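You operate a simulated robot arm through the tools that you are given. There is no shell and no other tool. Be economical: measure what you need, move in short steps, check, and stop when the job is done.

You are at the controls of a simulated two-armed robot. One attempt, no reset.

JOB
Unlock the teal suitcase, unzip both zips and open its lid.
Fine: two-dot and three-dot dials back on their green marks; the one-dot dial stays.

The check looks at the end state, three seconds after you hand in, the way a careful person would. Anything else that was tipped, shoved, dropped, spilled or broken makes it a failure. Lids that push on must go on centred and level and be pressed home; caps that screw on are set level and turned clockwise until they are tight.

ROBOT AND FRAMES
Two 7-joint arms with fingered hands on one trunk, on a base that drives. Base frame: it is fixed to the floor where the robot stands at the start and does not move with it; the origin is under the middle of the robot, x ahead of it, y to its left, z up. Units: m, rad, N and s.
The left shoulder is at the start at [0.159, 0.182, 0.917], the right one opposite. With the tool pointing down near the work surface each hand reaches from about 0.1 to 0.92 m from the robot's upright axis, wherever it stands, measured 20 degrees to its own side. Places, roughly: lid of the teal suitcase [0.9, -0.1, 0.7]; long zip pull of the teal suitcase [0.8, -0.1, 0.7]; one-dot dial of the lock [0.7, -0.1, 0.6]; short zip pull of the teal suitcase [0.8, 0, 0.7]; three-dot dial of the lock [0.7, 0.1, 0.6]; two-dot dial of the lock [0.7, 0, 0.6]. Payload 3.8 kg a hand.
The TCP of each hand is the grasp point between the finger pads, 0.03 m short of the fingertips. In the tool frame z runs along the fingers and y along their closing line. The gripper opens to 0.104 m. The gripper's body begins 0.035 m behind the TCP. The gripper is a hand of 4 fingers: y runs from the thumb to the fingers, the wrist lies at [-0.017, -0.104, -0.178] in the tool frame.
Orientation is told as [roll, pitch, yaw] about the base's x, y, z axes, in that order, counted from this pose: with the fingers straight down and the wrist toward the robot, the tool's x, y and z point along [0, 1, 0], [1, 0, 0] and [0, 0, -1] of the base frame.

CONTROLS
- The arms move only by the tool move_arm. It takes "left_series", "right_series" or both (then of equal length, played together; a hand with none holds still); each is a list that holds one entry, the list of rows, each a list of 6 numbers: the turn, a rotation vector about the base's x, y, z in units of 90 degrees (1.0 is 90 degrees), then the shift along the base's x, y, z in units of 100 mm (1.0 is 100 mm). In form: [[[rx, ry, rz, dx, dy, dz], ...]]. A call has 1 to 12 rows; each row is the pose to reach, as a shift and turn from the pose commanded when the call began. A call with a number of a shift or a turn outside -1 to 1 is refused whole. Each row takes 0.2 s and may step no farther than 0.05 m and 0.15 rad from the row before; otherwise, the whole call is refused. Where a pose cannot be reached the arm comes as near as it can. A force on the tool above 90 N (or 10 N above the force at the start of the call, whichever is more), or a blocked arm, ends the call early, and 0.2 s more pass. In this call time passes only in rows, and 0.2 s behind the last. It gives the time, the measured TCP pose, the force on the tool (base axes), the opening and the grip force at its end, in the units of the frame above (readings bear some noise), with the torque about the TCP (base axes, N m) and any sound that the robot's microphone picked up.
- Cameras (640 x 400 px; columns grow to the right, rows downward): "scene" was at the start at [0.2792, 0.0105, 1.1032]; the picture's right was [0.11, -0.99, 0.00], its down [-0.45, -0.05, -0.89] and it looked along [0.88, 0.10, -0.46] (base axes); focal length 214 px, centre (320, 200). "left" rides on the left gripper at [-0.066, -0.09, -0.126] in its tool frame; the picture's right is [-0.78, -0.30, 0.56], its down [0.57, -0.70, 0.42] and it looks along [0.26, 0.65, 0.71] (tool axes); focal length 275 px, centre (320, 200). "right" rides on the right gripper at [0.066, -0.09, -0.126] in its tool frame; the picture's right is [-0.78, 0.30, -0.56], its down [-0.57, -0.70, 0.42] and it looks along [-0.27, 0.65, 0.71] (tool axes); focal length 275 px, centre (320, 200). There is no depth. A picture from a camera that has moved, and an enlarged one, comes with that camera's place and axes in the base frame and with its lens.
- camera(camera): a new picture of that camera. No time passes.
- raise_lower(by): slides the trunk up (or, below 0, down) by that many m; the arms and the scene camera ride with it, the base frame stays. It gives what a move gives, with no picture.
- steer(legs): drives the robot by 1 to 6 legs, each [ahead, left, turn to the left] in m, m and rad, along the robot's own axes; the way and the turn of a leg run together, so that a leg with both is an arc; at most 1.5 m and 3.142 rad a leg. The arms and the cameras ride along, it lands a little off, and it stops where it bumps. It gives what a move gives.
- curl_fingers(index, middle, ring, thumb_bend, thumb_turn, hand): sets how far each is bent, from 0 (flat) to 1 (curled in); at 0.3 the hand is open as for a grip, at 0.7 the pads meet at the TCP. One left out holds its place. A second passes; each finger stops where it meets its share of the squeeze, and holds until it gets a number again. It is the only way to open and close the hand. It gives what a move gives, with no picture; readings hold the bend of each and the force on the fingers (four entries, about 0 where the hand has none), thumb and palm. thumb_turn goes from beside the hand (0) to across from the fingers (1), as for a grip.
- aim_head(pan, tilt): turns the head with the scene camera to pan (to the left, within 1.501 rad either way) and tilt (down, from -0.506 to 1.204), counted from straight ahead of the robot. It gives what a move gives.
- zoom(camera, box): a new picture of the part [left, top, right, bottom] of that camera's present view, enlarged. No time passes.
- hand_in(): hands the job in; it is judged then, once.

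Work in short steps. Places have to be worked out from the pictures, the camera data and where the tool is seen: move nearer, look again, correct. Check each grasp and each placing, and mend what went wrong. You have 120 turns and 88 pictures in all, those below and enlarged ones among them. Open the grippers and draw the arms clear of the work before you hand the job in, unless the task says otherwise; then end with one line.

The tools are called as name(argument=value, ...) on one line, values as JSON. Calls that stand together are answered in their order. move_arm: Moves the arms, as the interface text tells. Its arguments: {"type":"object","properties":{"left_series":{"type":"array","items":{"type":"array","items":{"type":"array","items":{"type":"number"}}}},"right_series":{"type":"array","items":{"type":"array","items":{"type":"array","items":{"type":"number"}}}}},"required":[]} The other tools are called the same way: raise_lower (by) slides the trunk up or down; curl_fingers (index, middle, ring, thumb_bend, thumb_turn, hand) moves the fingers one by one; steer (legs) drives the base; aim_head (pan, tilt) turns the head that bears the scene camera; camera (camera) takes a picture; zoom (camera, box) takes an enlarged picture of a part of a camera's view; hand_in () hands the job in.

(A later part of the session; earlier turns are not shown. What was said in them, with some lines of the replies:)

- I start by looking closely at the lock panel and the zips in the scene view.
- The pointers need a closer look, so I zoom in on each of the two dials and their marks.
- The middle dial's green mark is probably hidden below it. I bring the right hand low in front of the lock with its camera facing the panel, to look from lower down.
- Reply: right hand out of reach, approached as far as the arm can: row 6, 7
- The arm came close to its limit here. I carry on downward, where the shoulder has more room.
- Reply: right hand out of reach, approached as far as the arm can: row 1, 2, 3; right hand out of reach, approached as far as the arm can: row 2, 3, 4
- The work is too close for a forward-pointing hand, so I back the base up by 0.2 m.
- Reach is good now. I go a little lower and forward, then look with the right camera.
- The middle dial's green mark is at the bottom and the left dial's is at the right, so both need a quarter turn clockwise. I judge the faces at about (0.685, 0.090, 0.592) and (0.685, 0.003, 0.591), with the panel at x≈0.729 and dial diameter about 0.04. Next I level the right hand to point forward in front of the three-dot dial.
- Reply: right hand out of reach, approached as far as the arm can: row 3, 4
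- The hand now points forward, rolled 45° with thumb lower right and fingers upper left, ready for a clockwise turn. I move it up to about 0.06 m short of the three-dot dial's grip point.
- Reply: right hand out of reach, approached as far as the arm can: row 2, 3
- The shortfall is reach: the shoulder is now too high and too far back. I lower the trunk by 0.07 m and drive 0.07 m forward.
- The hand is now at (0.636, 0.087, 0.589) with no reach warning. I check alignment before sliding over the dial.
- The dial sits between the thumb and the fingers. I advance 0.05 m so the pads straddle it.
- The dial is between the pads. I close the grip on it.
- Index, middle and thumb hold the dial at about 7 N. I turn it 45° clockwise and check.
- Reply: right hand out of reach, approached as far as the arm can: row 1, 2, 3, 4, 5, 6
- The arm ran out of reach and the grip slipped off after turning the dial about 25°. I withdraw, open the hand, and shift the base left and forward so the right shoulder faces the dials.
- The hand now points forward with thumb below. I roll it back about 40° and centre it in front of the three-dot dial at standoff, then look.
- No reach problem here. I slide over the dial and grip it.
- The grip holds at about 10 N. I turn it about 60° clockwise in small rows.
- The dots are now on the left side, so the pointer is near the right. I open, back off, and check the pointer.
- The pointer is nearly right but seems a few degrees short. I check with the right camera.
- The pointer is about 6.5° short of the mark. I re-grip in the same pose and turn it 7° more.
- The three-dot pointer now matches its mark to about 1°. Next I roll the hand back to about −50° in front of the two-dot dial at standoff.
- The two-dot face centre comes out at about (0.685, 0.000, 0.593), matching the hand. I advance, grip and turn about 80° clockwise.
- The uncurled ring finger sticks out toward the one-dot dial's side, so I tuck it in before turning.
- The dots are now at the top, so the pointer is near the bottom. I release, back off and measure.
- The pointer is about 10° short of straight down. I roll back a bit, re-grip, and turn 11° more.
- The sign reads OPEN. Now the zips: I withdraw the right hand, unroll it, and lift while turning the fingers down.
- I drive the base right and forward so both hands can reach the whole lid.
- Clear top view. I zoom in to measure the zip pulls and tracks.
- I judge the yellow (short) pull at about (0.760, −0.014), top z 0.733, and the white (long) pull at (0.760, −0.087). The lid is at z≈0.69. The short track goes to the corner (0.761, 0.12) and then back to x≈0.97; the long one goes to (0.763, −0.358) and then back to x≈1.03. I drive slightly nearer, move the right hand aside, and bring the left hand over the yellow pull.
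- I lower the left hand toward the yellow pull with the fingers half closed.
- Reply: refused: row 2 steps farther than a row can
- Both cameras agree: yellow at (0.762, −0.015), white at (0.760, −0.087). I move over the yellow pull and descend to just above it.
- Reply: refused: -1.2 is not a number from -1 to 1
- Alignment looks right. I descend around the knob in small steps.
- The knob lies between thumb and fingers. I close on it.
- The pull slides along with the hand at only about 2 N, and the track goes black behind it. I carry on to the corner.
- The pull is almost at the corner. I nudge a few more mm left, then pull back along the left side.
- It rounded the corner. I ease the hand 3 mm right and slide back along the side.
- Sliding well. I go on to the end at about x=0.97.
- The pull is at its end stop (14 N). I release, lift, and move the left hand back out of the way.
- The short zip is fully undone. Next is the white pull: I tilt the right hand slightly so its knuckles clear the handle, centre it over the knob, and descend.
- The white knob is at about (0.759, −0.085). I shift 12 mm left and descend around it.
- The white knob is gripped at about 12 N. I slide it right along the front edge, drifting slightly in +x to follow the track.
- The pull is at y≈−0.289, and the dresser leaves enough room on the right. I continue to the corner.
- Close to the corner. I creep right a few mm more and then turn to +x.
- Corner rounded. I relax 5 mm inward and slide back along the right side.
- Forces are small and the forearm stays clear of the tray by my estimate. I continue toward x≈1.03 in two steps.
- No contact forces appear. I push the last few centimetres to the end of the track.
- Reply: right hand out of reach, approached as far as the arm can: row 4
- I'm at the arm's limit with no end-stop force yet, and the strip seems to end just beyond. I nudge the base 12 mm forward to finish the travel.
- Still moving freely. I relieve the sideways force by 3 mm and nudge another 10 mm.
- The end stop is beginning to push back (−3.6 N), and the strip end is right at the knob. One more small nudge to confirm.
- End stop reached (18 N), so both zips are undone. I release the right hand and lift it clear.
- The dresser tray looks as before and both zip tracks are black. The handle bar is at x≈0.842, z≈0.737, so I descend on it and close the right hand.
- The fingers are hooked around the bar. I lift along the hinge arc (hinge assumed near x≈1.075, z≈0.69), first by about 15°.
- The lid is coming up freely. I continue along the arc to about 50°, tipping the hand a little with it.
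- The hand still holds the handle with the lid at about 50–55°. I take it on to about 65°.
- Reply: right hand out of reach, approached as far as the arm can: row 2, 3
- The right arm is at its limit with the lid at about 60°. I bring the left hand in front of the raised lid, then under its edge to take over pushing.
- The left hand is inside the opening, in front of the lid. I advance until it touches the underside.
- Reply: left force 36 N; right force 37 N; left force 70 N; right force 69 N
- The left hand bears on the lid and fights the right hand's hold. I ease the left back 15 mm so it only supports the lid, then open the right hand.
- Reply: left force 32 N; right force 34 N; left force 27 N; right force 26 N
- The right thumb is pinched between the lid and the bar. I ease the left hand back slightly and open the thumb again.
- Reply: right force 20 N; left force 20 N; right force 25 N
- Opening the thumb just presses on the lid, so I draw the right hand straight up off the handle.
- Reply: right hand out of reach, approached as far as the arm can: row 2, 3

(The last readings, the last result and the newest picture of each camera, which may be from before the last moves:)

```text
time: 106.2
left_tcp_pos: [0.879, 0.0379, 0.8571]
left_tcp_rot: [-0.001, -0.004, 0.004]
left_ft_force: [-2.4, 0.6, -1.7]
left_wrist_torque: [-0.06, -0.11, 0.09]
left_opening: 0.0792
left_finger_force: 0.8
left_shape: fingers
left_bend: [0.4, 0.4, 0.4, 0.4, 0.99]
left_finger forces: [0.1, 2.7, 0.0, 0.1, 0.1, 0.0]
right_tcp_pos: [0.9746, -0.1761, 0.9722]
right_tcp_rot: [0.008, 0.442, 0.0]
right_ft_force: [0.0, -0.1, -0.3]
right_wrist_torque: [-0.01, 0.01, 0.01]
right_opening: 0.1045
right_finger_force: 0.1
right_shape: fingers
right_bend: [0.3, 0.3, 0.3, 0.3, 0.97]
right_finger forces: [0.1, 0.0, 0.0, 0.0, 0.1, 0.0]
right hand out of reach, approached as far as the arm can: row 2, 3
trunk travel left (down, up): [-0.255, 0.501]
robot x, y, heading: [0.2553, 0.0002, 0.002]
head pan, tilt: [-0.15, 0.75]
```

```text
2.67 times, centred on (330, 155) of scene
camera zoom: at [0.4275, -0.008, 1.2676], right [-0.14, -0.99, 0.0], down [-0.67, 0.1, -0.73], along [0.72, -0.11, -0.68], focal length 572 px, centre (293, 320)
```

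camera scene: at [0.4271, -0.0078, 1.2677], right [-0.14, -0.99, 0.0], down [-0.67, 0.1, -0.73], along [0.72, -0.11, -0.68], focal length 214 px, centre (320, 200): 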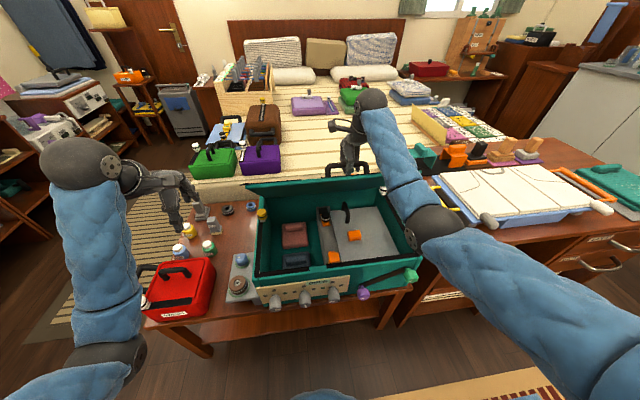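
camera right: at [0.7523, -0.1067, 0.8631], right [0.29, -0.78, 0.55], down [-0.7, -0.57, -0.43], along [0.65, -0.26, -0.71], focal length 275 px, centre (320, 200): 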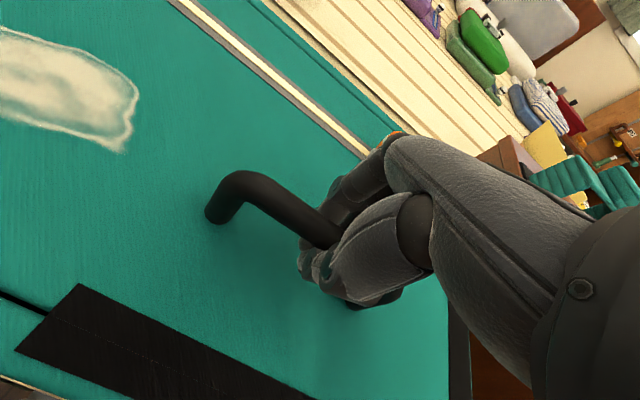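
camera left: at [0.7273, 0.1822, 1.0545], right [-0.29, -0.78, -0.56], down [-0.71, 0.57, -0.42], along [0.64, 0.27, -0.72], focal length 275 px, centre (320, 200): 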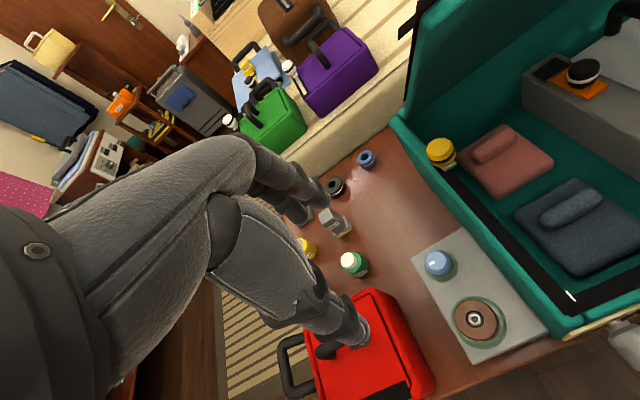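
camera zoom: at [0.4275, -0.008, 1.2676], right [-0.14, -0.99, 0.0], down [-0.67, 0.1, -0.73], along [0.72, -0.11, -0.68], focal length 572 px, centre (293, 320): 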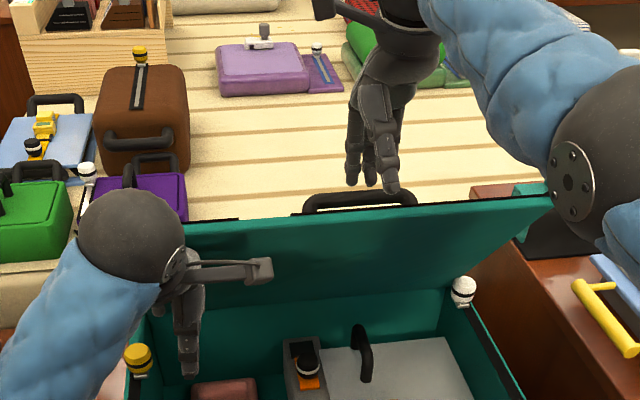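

The handle is free and the left hand holds the lid with about 3 N. I lift the right hand away and pull it back, then push the lid on with the left.

move_arm(right_series=[[[0, -0.05, 0, 0, 0, 0.4], [0, -0.1, 0, 0, 0, 0.8], [0, -0.15, 0, 0, 0, 1.0], [0, -0.2, 0, -0.3, -0.1, 1.0], [0, -0.25, 0, -0.7, -0.2, 1.0], [0, -0.28, 0, -1.0, -0.3, 1.0]]])

move_arm(left_series=[[[0, 0, 0, 0.2, 0, 0.05], [0, 0, 0, 0.4, 0, 0.1], [0, 0, 0, 0.6, 0, 0.1], [0, 0, 0, 0.8, 0, 0.1], [0, 0, 0, 1.0, 0, 0.1]]], right_series=[[[0, 0, 0, -0.2, 0, 0], [0, 0, 0, -0.5, 0, 0], [0, 0, 0, -0.8, -0.1, 0], [0, 0, 0, -0.9, -0.2, 0], [0, 0, 0, -1.0, -0.2, 0]]])

zoom(camera="scene", box=[210, 60, 450, 210])

```text
time: 107.6
left_tcp_pos: [0.8794, 0.039, 0.8541]
left_tcp_rot: [-0.001, 0.002, 0.005]
left_ft_force: [-0.4, 0.6, 0.7]
left_wrist_torque: [-0.02, -0.04, 0.01]
left_opening: 0.079
left_finger_force: 0.0
left_shape: fingers
left_bend: [0.4, 0.4, 0.4, 0.4, 0.99]
left_finger forces: [0.0, 0.1, 0.0, 0.0, 0.1, 0.0]
right_tcp_pos: [0.8752, -0.2071, 1.0723]
right_tcp_rot: [0.009, -0.002, 0.0]
right_ft_force: [-0.2, 0.3, 0.7]
right_wrist_torque: [-0.05, 0.01, -0.02]
right_opening: 0.1043
right_finger_force: 0.0
right_shape: fingers
right_bend: [0.3, 0.3, 0.3, 0.3, 0.97]
right_finger forces: [0.0, 0.0, 0.0, 0.0, 0.0, 0.0]
trunk travel left (down, up): [-0.255, 0.501]
robot x, y, heading: [0.256, 0.0042, 0.003]
head pan, tilt: [-0.15, 0.75]
```

```text
time: 108.8
left_tcp_pos: [0.9793, 0.0393, 0.8651]
left_tcp_rot: [0.0, 0.001, 0.006]
left_ft_force: [-7.5, 0.8, 1.1]
left_wrist_torque: [0.0, -0.18, 0.1]
left_opening: 0.0792
left_finger_force: 3.2
left_shape: fingers
left_bend: [0.4, 0.42, 0.4, 0.4, 0.99]
left_finger forces: [0.1, 6.0, 0.0, 0.0, 0.0, 0.0]
right_tcp_pos: [0.7758, -0.2271, 1.0724]
right_tcp_rot: [0.008, -0.006, -0.002]
right_ft_force: [0.2, -0.6, -0.3]
right_wrist_torque: [0.0, 0.0, 0.01]
right_opening: 0.1041
right_finger_force: 0.1
right_shape: fingers
right_bend: [0.3, 0.3, 0.3, 0.3, 0.97]
right_finger forces: [0.0, 0.0, 0.1, 0.0, 0.1, 0.0]
trunk travel left (down, up): [-0.255, 0.501]
robot x, y, heading: [0.2527, -0.0009, 0.002]
head pan, tilt: [-0.15, 0.75]
```

```text
2.67 times, centred on (330, 135) of scene
camera zoom: at [0.4269, -0.008, 1.2677], right [-0.14, -0.99, 0.0], down [-0.67, 0.1, -0.73], along [0.72, -0.11, -0.68], focal length 572 px, centre (293, 373)
```

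zoom: 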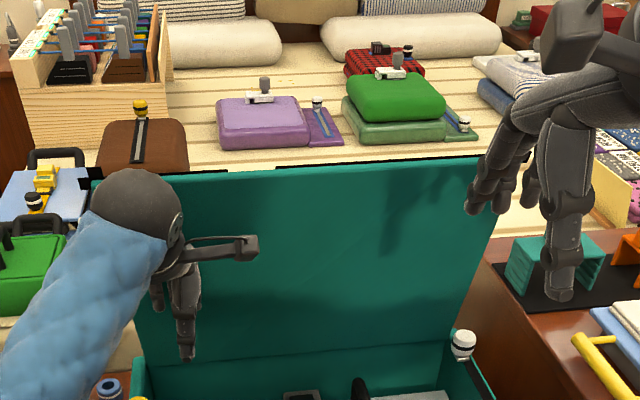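

The lid is at about 80°. I push it on past vertical, watching the force.

move_arm(left_series=[[[0, 0, 0, 0.2, 0, 0.05], [0, 0, 0, 0.4, 0, 0.1], [0, 0, 0, 0.6, 0, 0.15]]])

camera(camera="scene")

```text
time: 109.4
left_tcp_pos: [1.005, 0.0362, 0.8658]
left_tcp_rot: [0.003, 0.047, 0.009]
left_ft_force: [-51.7, 3.2, 4.8]
left_wrist_torque: [-0.01, -1.56, 1.23]
left_opening: 0.0793
left_finger_force: 24.9
left_shape: fingers
left_bend: [0.4, 0.62, 0.54, 0.4, 0.99]
left_finger forces: [0.0, 30.6, 19.8, 0.0, 0.0, 0.0]
left hand out of reach, approached as far as the arm can: row 3
right_tcp_pos: [0.7725, -0.227, 1.0744]
right_tcp_rot: [0.009, -0.007, 0.0]
right_ft_force: [-0.2, 1.0, -0.4]
right_wrist_torque: [0.02, 0.07, 0.04]
right_opening: 0.1044
right_finger_force: 0.0
right_shape: fingers
right_bend: [0.3, 0.3, 0.3, 0.3, 0.97]
right_finger forces: [0.1, 0.0, 0.0, 0.0, 0.1, 0.0]
trunk travel left (down, up): [-0.255, 0.501]
robot x, y, heading: [0.255, 0.0016, 0.006]
head pan, tilt: [-0.15, 0.75]
stopped in row 3 (left hand): the force on the tool passed its limit at 110 N (the readings are from after the stop); the commanded pose is now the measured one
```

```text
9 pictures are left
camera scene: at [0.4223, -0.0077, 1.2681], right [-0.14, -0.99, 0.0], down [-0.67, 0.1, -0.73], along [0.73, -0.1, -0.68], focal length 214 px, centre (320, 200)
```

scene: 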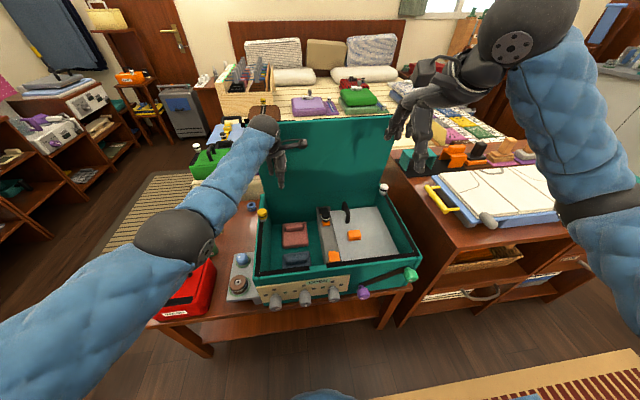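

The lid hit its hinge stop, upright, and the suitcase front hasn't moved. I back the left hand away, lift it out, and see whether the lid stays.

move_arm(left_series=[[[0, 0, 0, -0.2, 0, 0], [0, 0, 0, -0.5, 0, 0], [0, 0, 0, -0.9, 0, 0], [0, 0, 0, -1.0, 0, 0.4], [0, 0, 0, -1.0, 0, 0.8], [0, 0, 0, -1.0, 0.2, 1.0]]])

move_arm(left_series=[[[0, 0, 0, -0.3, 0.2, 0.2], [0, 0, 0, -0.6, 0.5, 0.4], [0, 0, 0, -0.9, 0.8, 0.6], [0, 0, 0, -1.0, 1.0, 0.8], [0, 0, 0, -1.0, 1.0, 1.0]]], right_series=[[[0, 0, 0, -0.2, 0, 0.1], [0, 0, 0, -0.4, 0, 0.2], [0, 0, 0, -0.6, 0, 0.3], [0, 0, 0, -0.8, 0, 0.4], [0, 0, 0, -1.0, 0, 0.5]]])

camera(camera="scene")

```text
time: 110.8
left_tcp_pos: [0.9122, 0.0594, 0.9664]
left_tcp_rot: [0.006, 0.037, 0.009]
left_ft_force: [0.3, -0.5, 0.0]
left_wrist_torque: [0.0, 0.0, 0.0]
left_opening: 0.0793
left_finger_force: 0.1
left_shape: fingers
left_bend: [0.4, 0.4, 0.4, 0.4, 0.99]
left_finger forces: [0.1, 0.1, 0.0, 0.0, 0.0, 0.0]
right_tcp_pos: [0.7757, -0.227, 1.0717]
right_tcp_rot: [0.008, -0.003, 0.001]
right_ft_force: [-1.3, 0.8, 0.0]
right_wrist_torque: [0.0, 0.01, -0.02]
right_opening: 0.1044
right_finger_force: 0.0
right_shape: fingers
right_bend: [0.3, 0.3, 0.3, 0.3, 0.97]
right_finger forces: [0.0, 0.0, 0.1, 0.0, 0.1, 0.1]
trunk travel left (down, up): [-0.255, 0.501]
robot x, y, heading: [0.2573, 0.0013, 0.006]
head pan, tilt: [-0.15, 0.75]
```

```text
time: 112.0
left_tcp_pos: [0.8707, 0.1624, 1.0316]
left_tcp_rot: [0.003, 0.03, 0.011]
left_ft_force: [0.0, 0.1, -0.5]
left_wrist_torque: [0.0, -0.01, 0.0]
left_opening: 0.0792
left_finger_force: 0.1
left_shape: fingers
left_bend: [0.4, 0.4, 0.4, 0.4, 0.99]
left_finger forces: [0.0, 0.0, 0.0, 0.0, 0.1, 0.1]
left hand out of reach, approached as far as the arm can: row 2, 3, 4, 5
right_tcp_pos: [0.6737, -0.2265, 1.1227]
right_tcp_rot: [0.008, -0.003, -0.001]
right_ft_force: [-0.4, 0.0, 0.5]
right_wrist_torque: [0.03, -0.02, 0.01]
right_opening: 0.1044
right_finger_force: 0.1
right_shape: fingers
right_bend: [0.3, 0.3, 0.3, 0.3, 0.97]
right_finger forces: [0.0, 0.0, 0.0, 0.0, 0.0, 0.0]
trunk travel left (down, up): [-0.255, 0.501]
robot x, y, heading: [0.2558, 0.0047, 0.009]
head pan, tilt: [-0.15, 0.75]
```

```text
8 pictures are left
camera scene: at [0.4266, -0.0078, 1.2676], right [-0.14, -0.99, 0.0], down [-0.67, 0.1, -0.73], along [0.72, -0.1, -0.68], focal length 214 px, centre (320, 200)
```

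scene: 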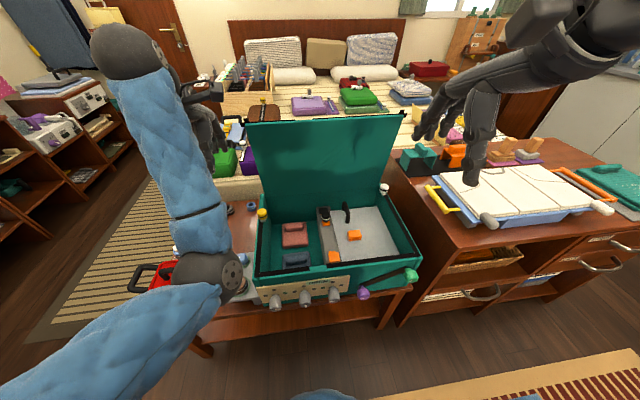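

The lid stays up. I back the robot off to clear the arms and do a final check of the lock and surroundings.

steer(legs=[[-0.3, 0, 0]])

aim_head(pan=0.0, tilt=0.6)

camera(camera="scene")

```text
time: 114.1
left_tcp_pos: [0.5651, 0.1604, 1.0319]
left_tcp_rot: [0.003, 0.032, 0.008]
left_ft_force: [-0.3, 0.0, -0.7]
left_wrist_torque: [0.02, 0.01, -0.01]
left_opening: 0.0794
left_finger_force: 0.1
left_shape: fingers
left_bend: [0.4, 0.4, 0.4, 0.4, 0.99]
left_finger forces: [0.0, 0.0, 0.0, 0.0, 0.1, 0.0]
right_tcp_pos: [0.3687, -0.2284, 1.1221]
right_tcp_rot: [0.008, -0.006, 0.001]
right_ft_force: [-0.2, 0.1, 0.6]
right_wrist_torque: [0.0, -0.02, -0.02]
right_opening: 0.1044
right_finger_force: 0.1
right_shape: fingers
right_bend: [0.3, 0.3, 0.3, 0.3, 0.97]
right_finger forces: [0.0, 0.0, 0.0, 0.1, 0.1, 0.0]
trunk travel left (down, up): [-0.255, 0.501]
robot x, y, heading: [-0.0495, 0.0021, 0.002]
head pan, tilt: [-0.15, 0.75]
```

```text
time: 114.8
left_tcp_pos: [0.5665, 0.1598, 1.0314]
left_tcp_rot: [0.002, 0.031, 0.012]
left_ft_force: [-0.8, -0.1, 0.3]
left_wrist_torque: [0.02, 0.0, 0.03]
left_opening: 0.0794
left_finger_force: 0.2
left_shape: fingers
left_bend: [0.4, 0.4, 0.4, 0.4, 0.99]
left_finger forces: [0.0, 0.0, 0.1, 0.0, 0.0, 0.1]
right_tcp_pos: [0.3692, -0.2282, 1.1235]
right_tcp_rot: [0.01, -0.003, 0.0]
right_ft_force: [0.5, 0.1, 0.0]
right_wrist_torque: [-0.02, -0.03, 0.0]
right_opening: 0.1044
right_finger_force: 0.0
right_shape: fingers
right_bend: [0.3, 0.3, 0.3, 0.3, 0.97]
right_finger forces: [0.1, 0.0, 0.1, 0.1, 0.1, 0.0]
trunk travel left (down, up): [-0.255, 0.501]
robot x, y, heading: [-0.05, -0.0001, 0.004]
head pan, tilt: [0.0, 0.6]
```

```text
7 pictures are left
camera scene: at [0.1271, 0.0027, 1.2803], right [0.01, -1.0, 0.0], down [-0.57, 0.0, -0.82], along [0.82, 0.0, -0.57], focal length 214 px, centre (320, 200)
```

scene: 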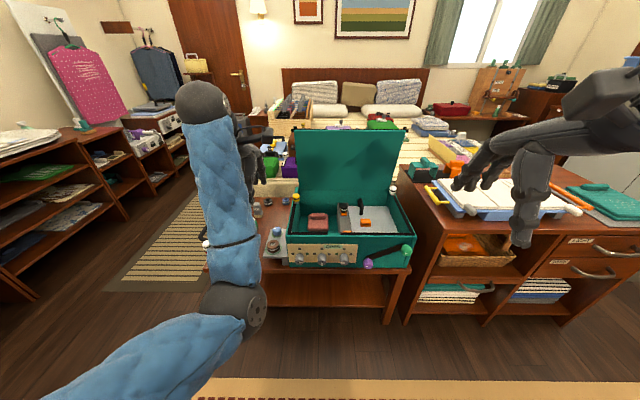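

zoom(camera="scene", box=[280, 230, 370, 286])

zoom(camera="scene", box=[260, 110, 460, 235])

steer(legs=[[-0.2, 0, 0]])

zoom(camera="scene", box=[160, 120, 480, 320])

```text
7.11 times, centred on (325, 258) of scene
camera zoom: at [0.1271, 0.0027, 1.2803], right [0.01, -1.0, 0.0], down [-0.57, 0.0, -0.82], along [0.82, 0.0, -0.57], focal length 1525 px, centre (284, -212)
```

zoom: 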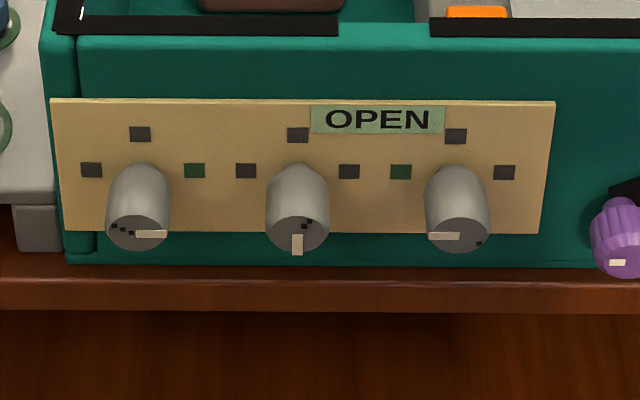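

```text
3.20 times, centred on (360, 172) of scene
camera zoom: at [0.1271, 0.0027, 1.2803], right [0.01, -1.0, 0.0], down [-0.57, 0.0, -0.82], along [0.82, 0.0, -0.57], focal length 686 px, centre (192, 288)
```

zoom: 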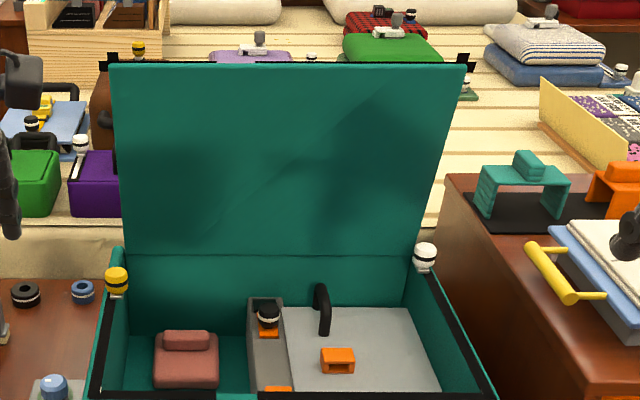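

```text
time: 116.4
left_tcp_pos: [0.3668, 0.1565, 1.0313]
left_tcp_rot: [0.004, 0.031, 0.007]
left_ft_force: [-1.4, -0.1, 1.1]
left_wrist_torque: [0.02, -0.02, 0.03]
left_opening: 0.0792
left_finger_force: 0.0
left_shape: fingers
left_bend: [0.4, 0.4, 0.4, 0.4, 0.99]
left_finger forces: [0.0, 0.0, 0.0, 0.1, 0.0, 0.0]
right_tcp_pos: [0.168, -0.2308, 1.1237]
right_tcp_rot: [0.009, -0.007, -0.003]
right_ft_force: [-0.3, -0.5, -0.7]
right_wrist_torque: [0.01, -0.04, 0.0]
right_opening: 0.1041
right_finger_force: 0.0
right_shape: fingers
right_bend: [0.3, 0.3, 0.3, 0.3, 0.97]
right_finger forces: [0.0, 0.0, 0.0, 0.0, 0.0, 0.1]
trunk travel left (down, up): [-0.255, 0.501]
robot x, y, heading: [-0.2447, -0.0033, 0.0]
head pan, tilt: [0.0, 0.6]
```

```text
2.00 times, centred on (320, 220) of scene
camera zoom: at [-0.0726, 0.0013, 1.2806], right [0.0, -1.0, 0.0], down [-0.56, 0.0, -0.83], along [0.83, 0.0, -0.56], focal length 429 px, centre (320, 160)
```

zoom: 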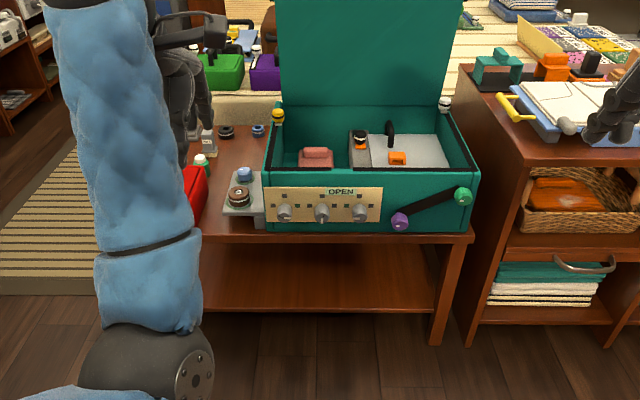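

The sign reads OPEN, the one-dot dial is untouched, both pulls are at their far ends, the lid stands open, and nothing else appears disturbed. I open the left hand fully and then hand in.

curl_fingers(hand="left", index=0.3, middle=0.3, ring=0.3, thumb_bend=0.3)

hand_in()

```text
time: 117.4
left_tcp_pos: [0.368, 0.1567, 1.0318]
left_tcp_rot: [0.003, 0.032, 0.007]
left_ft_force: [-0.1, 1.2, -0.6]
left_wrist_torque: [0.0, 0.0, -0.01]
left_opening: 0.1042
left_finger_force: 0.0
left_shape: fingers
left_bend: [0.3, 0.3, 0.3, 0.3, 0.97]
left_finger forces: [0.0, 0.0, 0.1, 0.0, 0.0, 0.0]
right_tcp_pos: [0.1707, -0.2309, 1.1226]
right_tcp_rot: [0.009, -0.002, -0.003]
right_ft_force: [0.4, 0.4, 0.3]
right_wrist_torque: [-0.01, -0.01, -0.01]
right_opening: 0.1044
right_finger_force: 0.1
right_shape: fingers
right_bend: [0.3, 0.3, 0.3, 0.3, 0.97]
right_finger forces: [0.0, 0.0, 0.1, 0.0, 0.0, 0.0]
trunk travel left (down, up): [-0.255, 0.501]
robot x, y, heading: [-0.2505, 0.0027, 0.004]
head pan, tilt: [0.0, 0.6]
```

```text
The job is handed in.
```

The teal suitcase is unlocked with the two-dot and three-dot dials on their green marks and the one-dot dial untouched; both zips are fully undone, the lid stands open, and the job is handed in.
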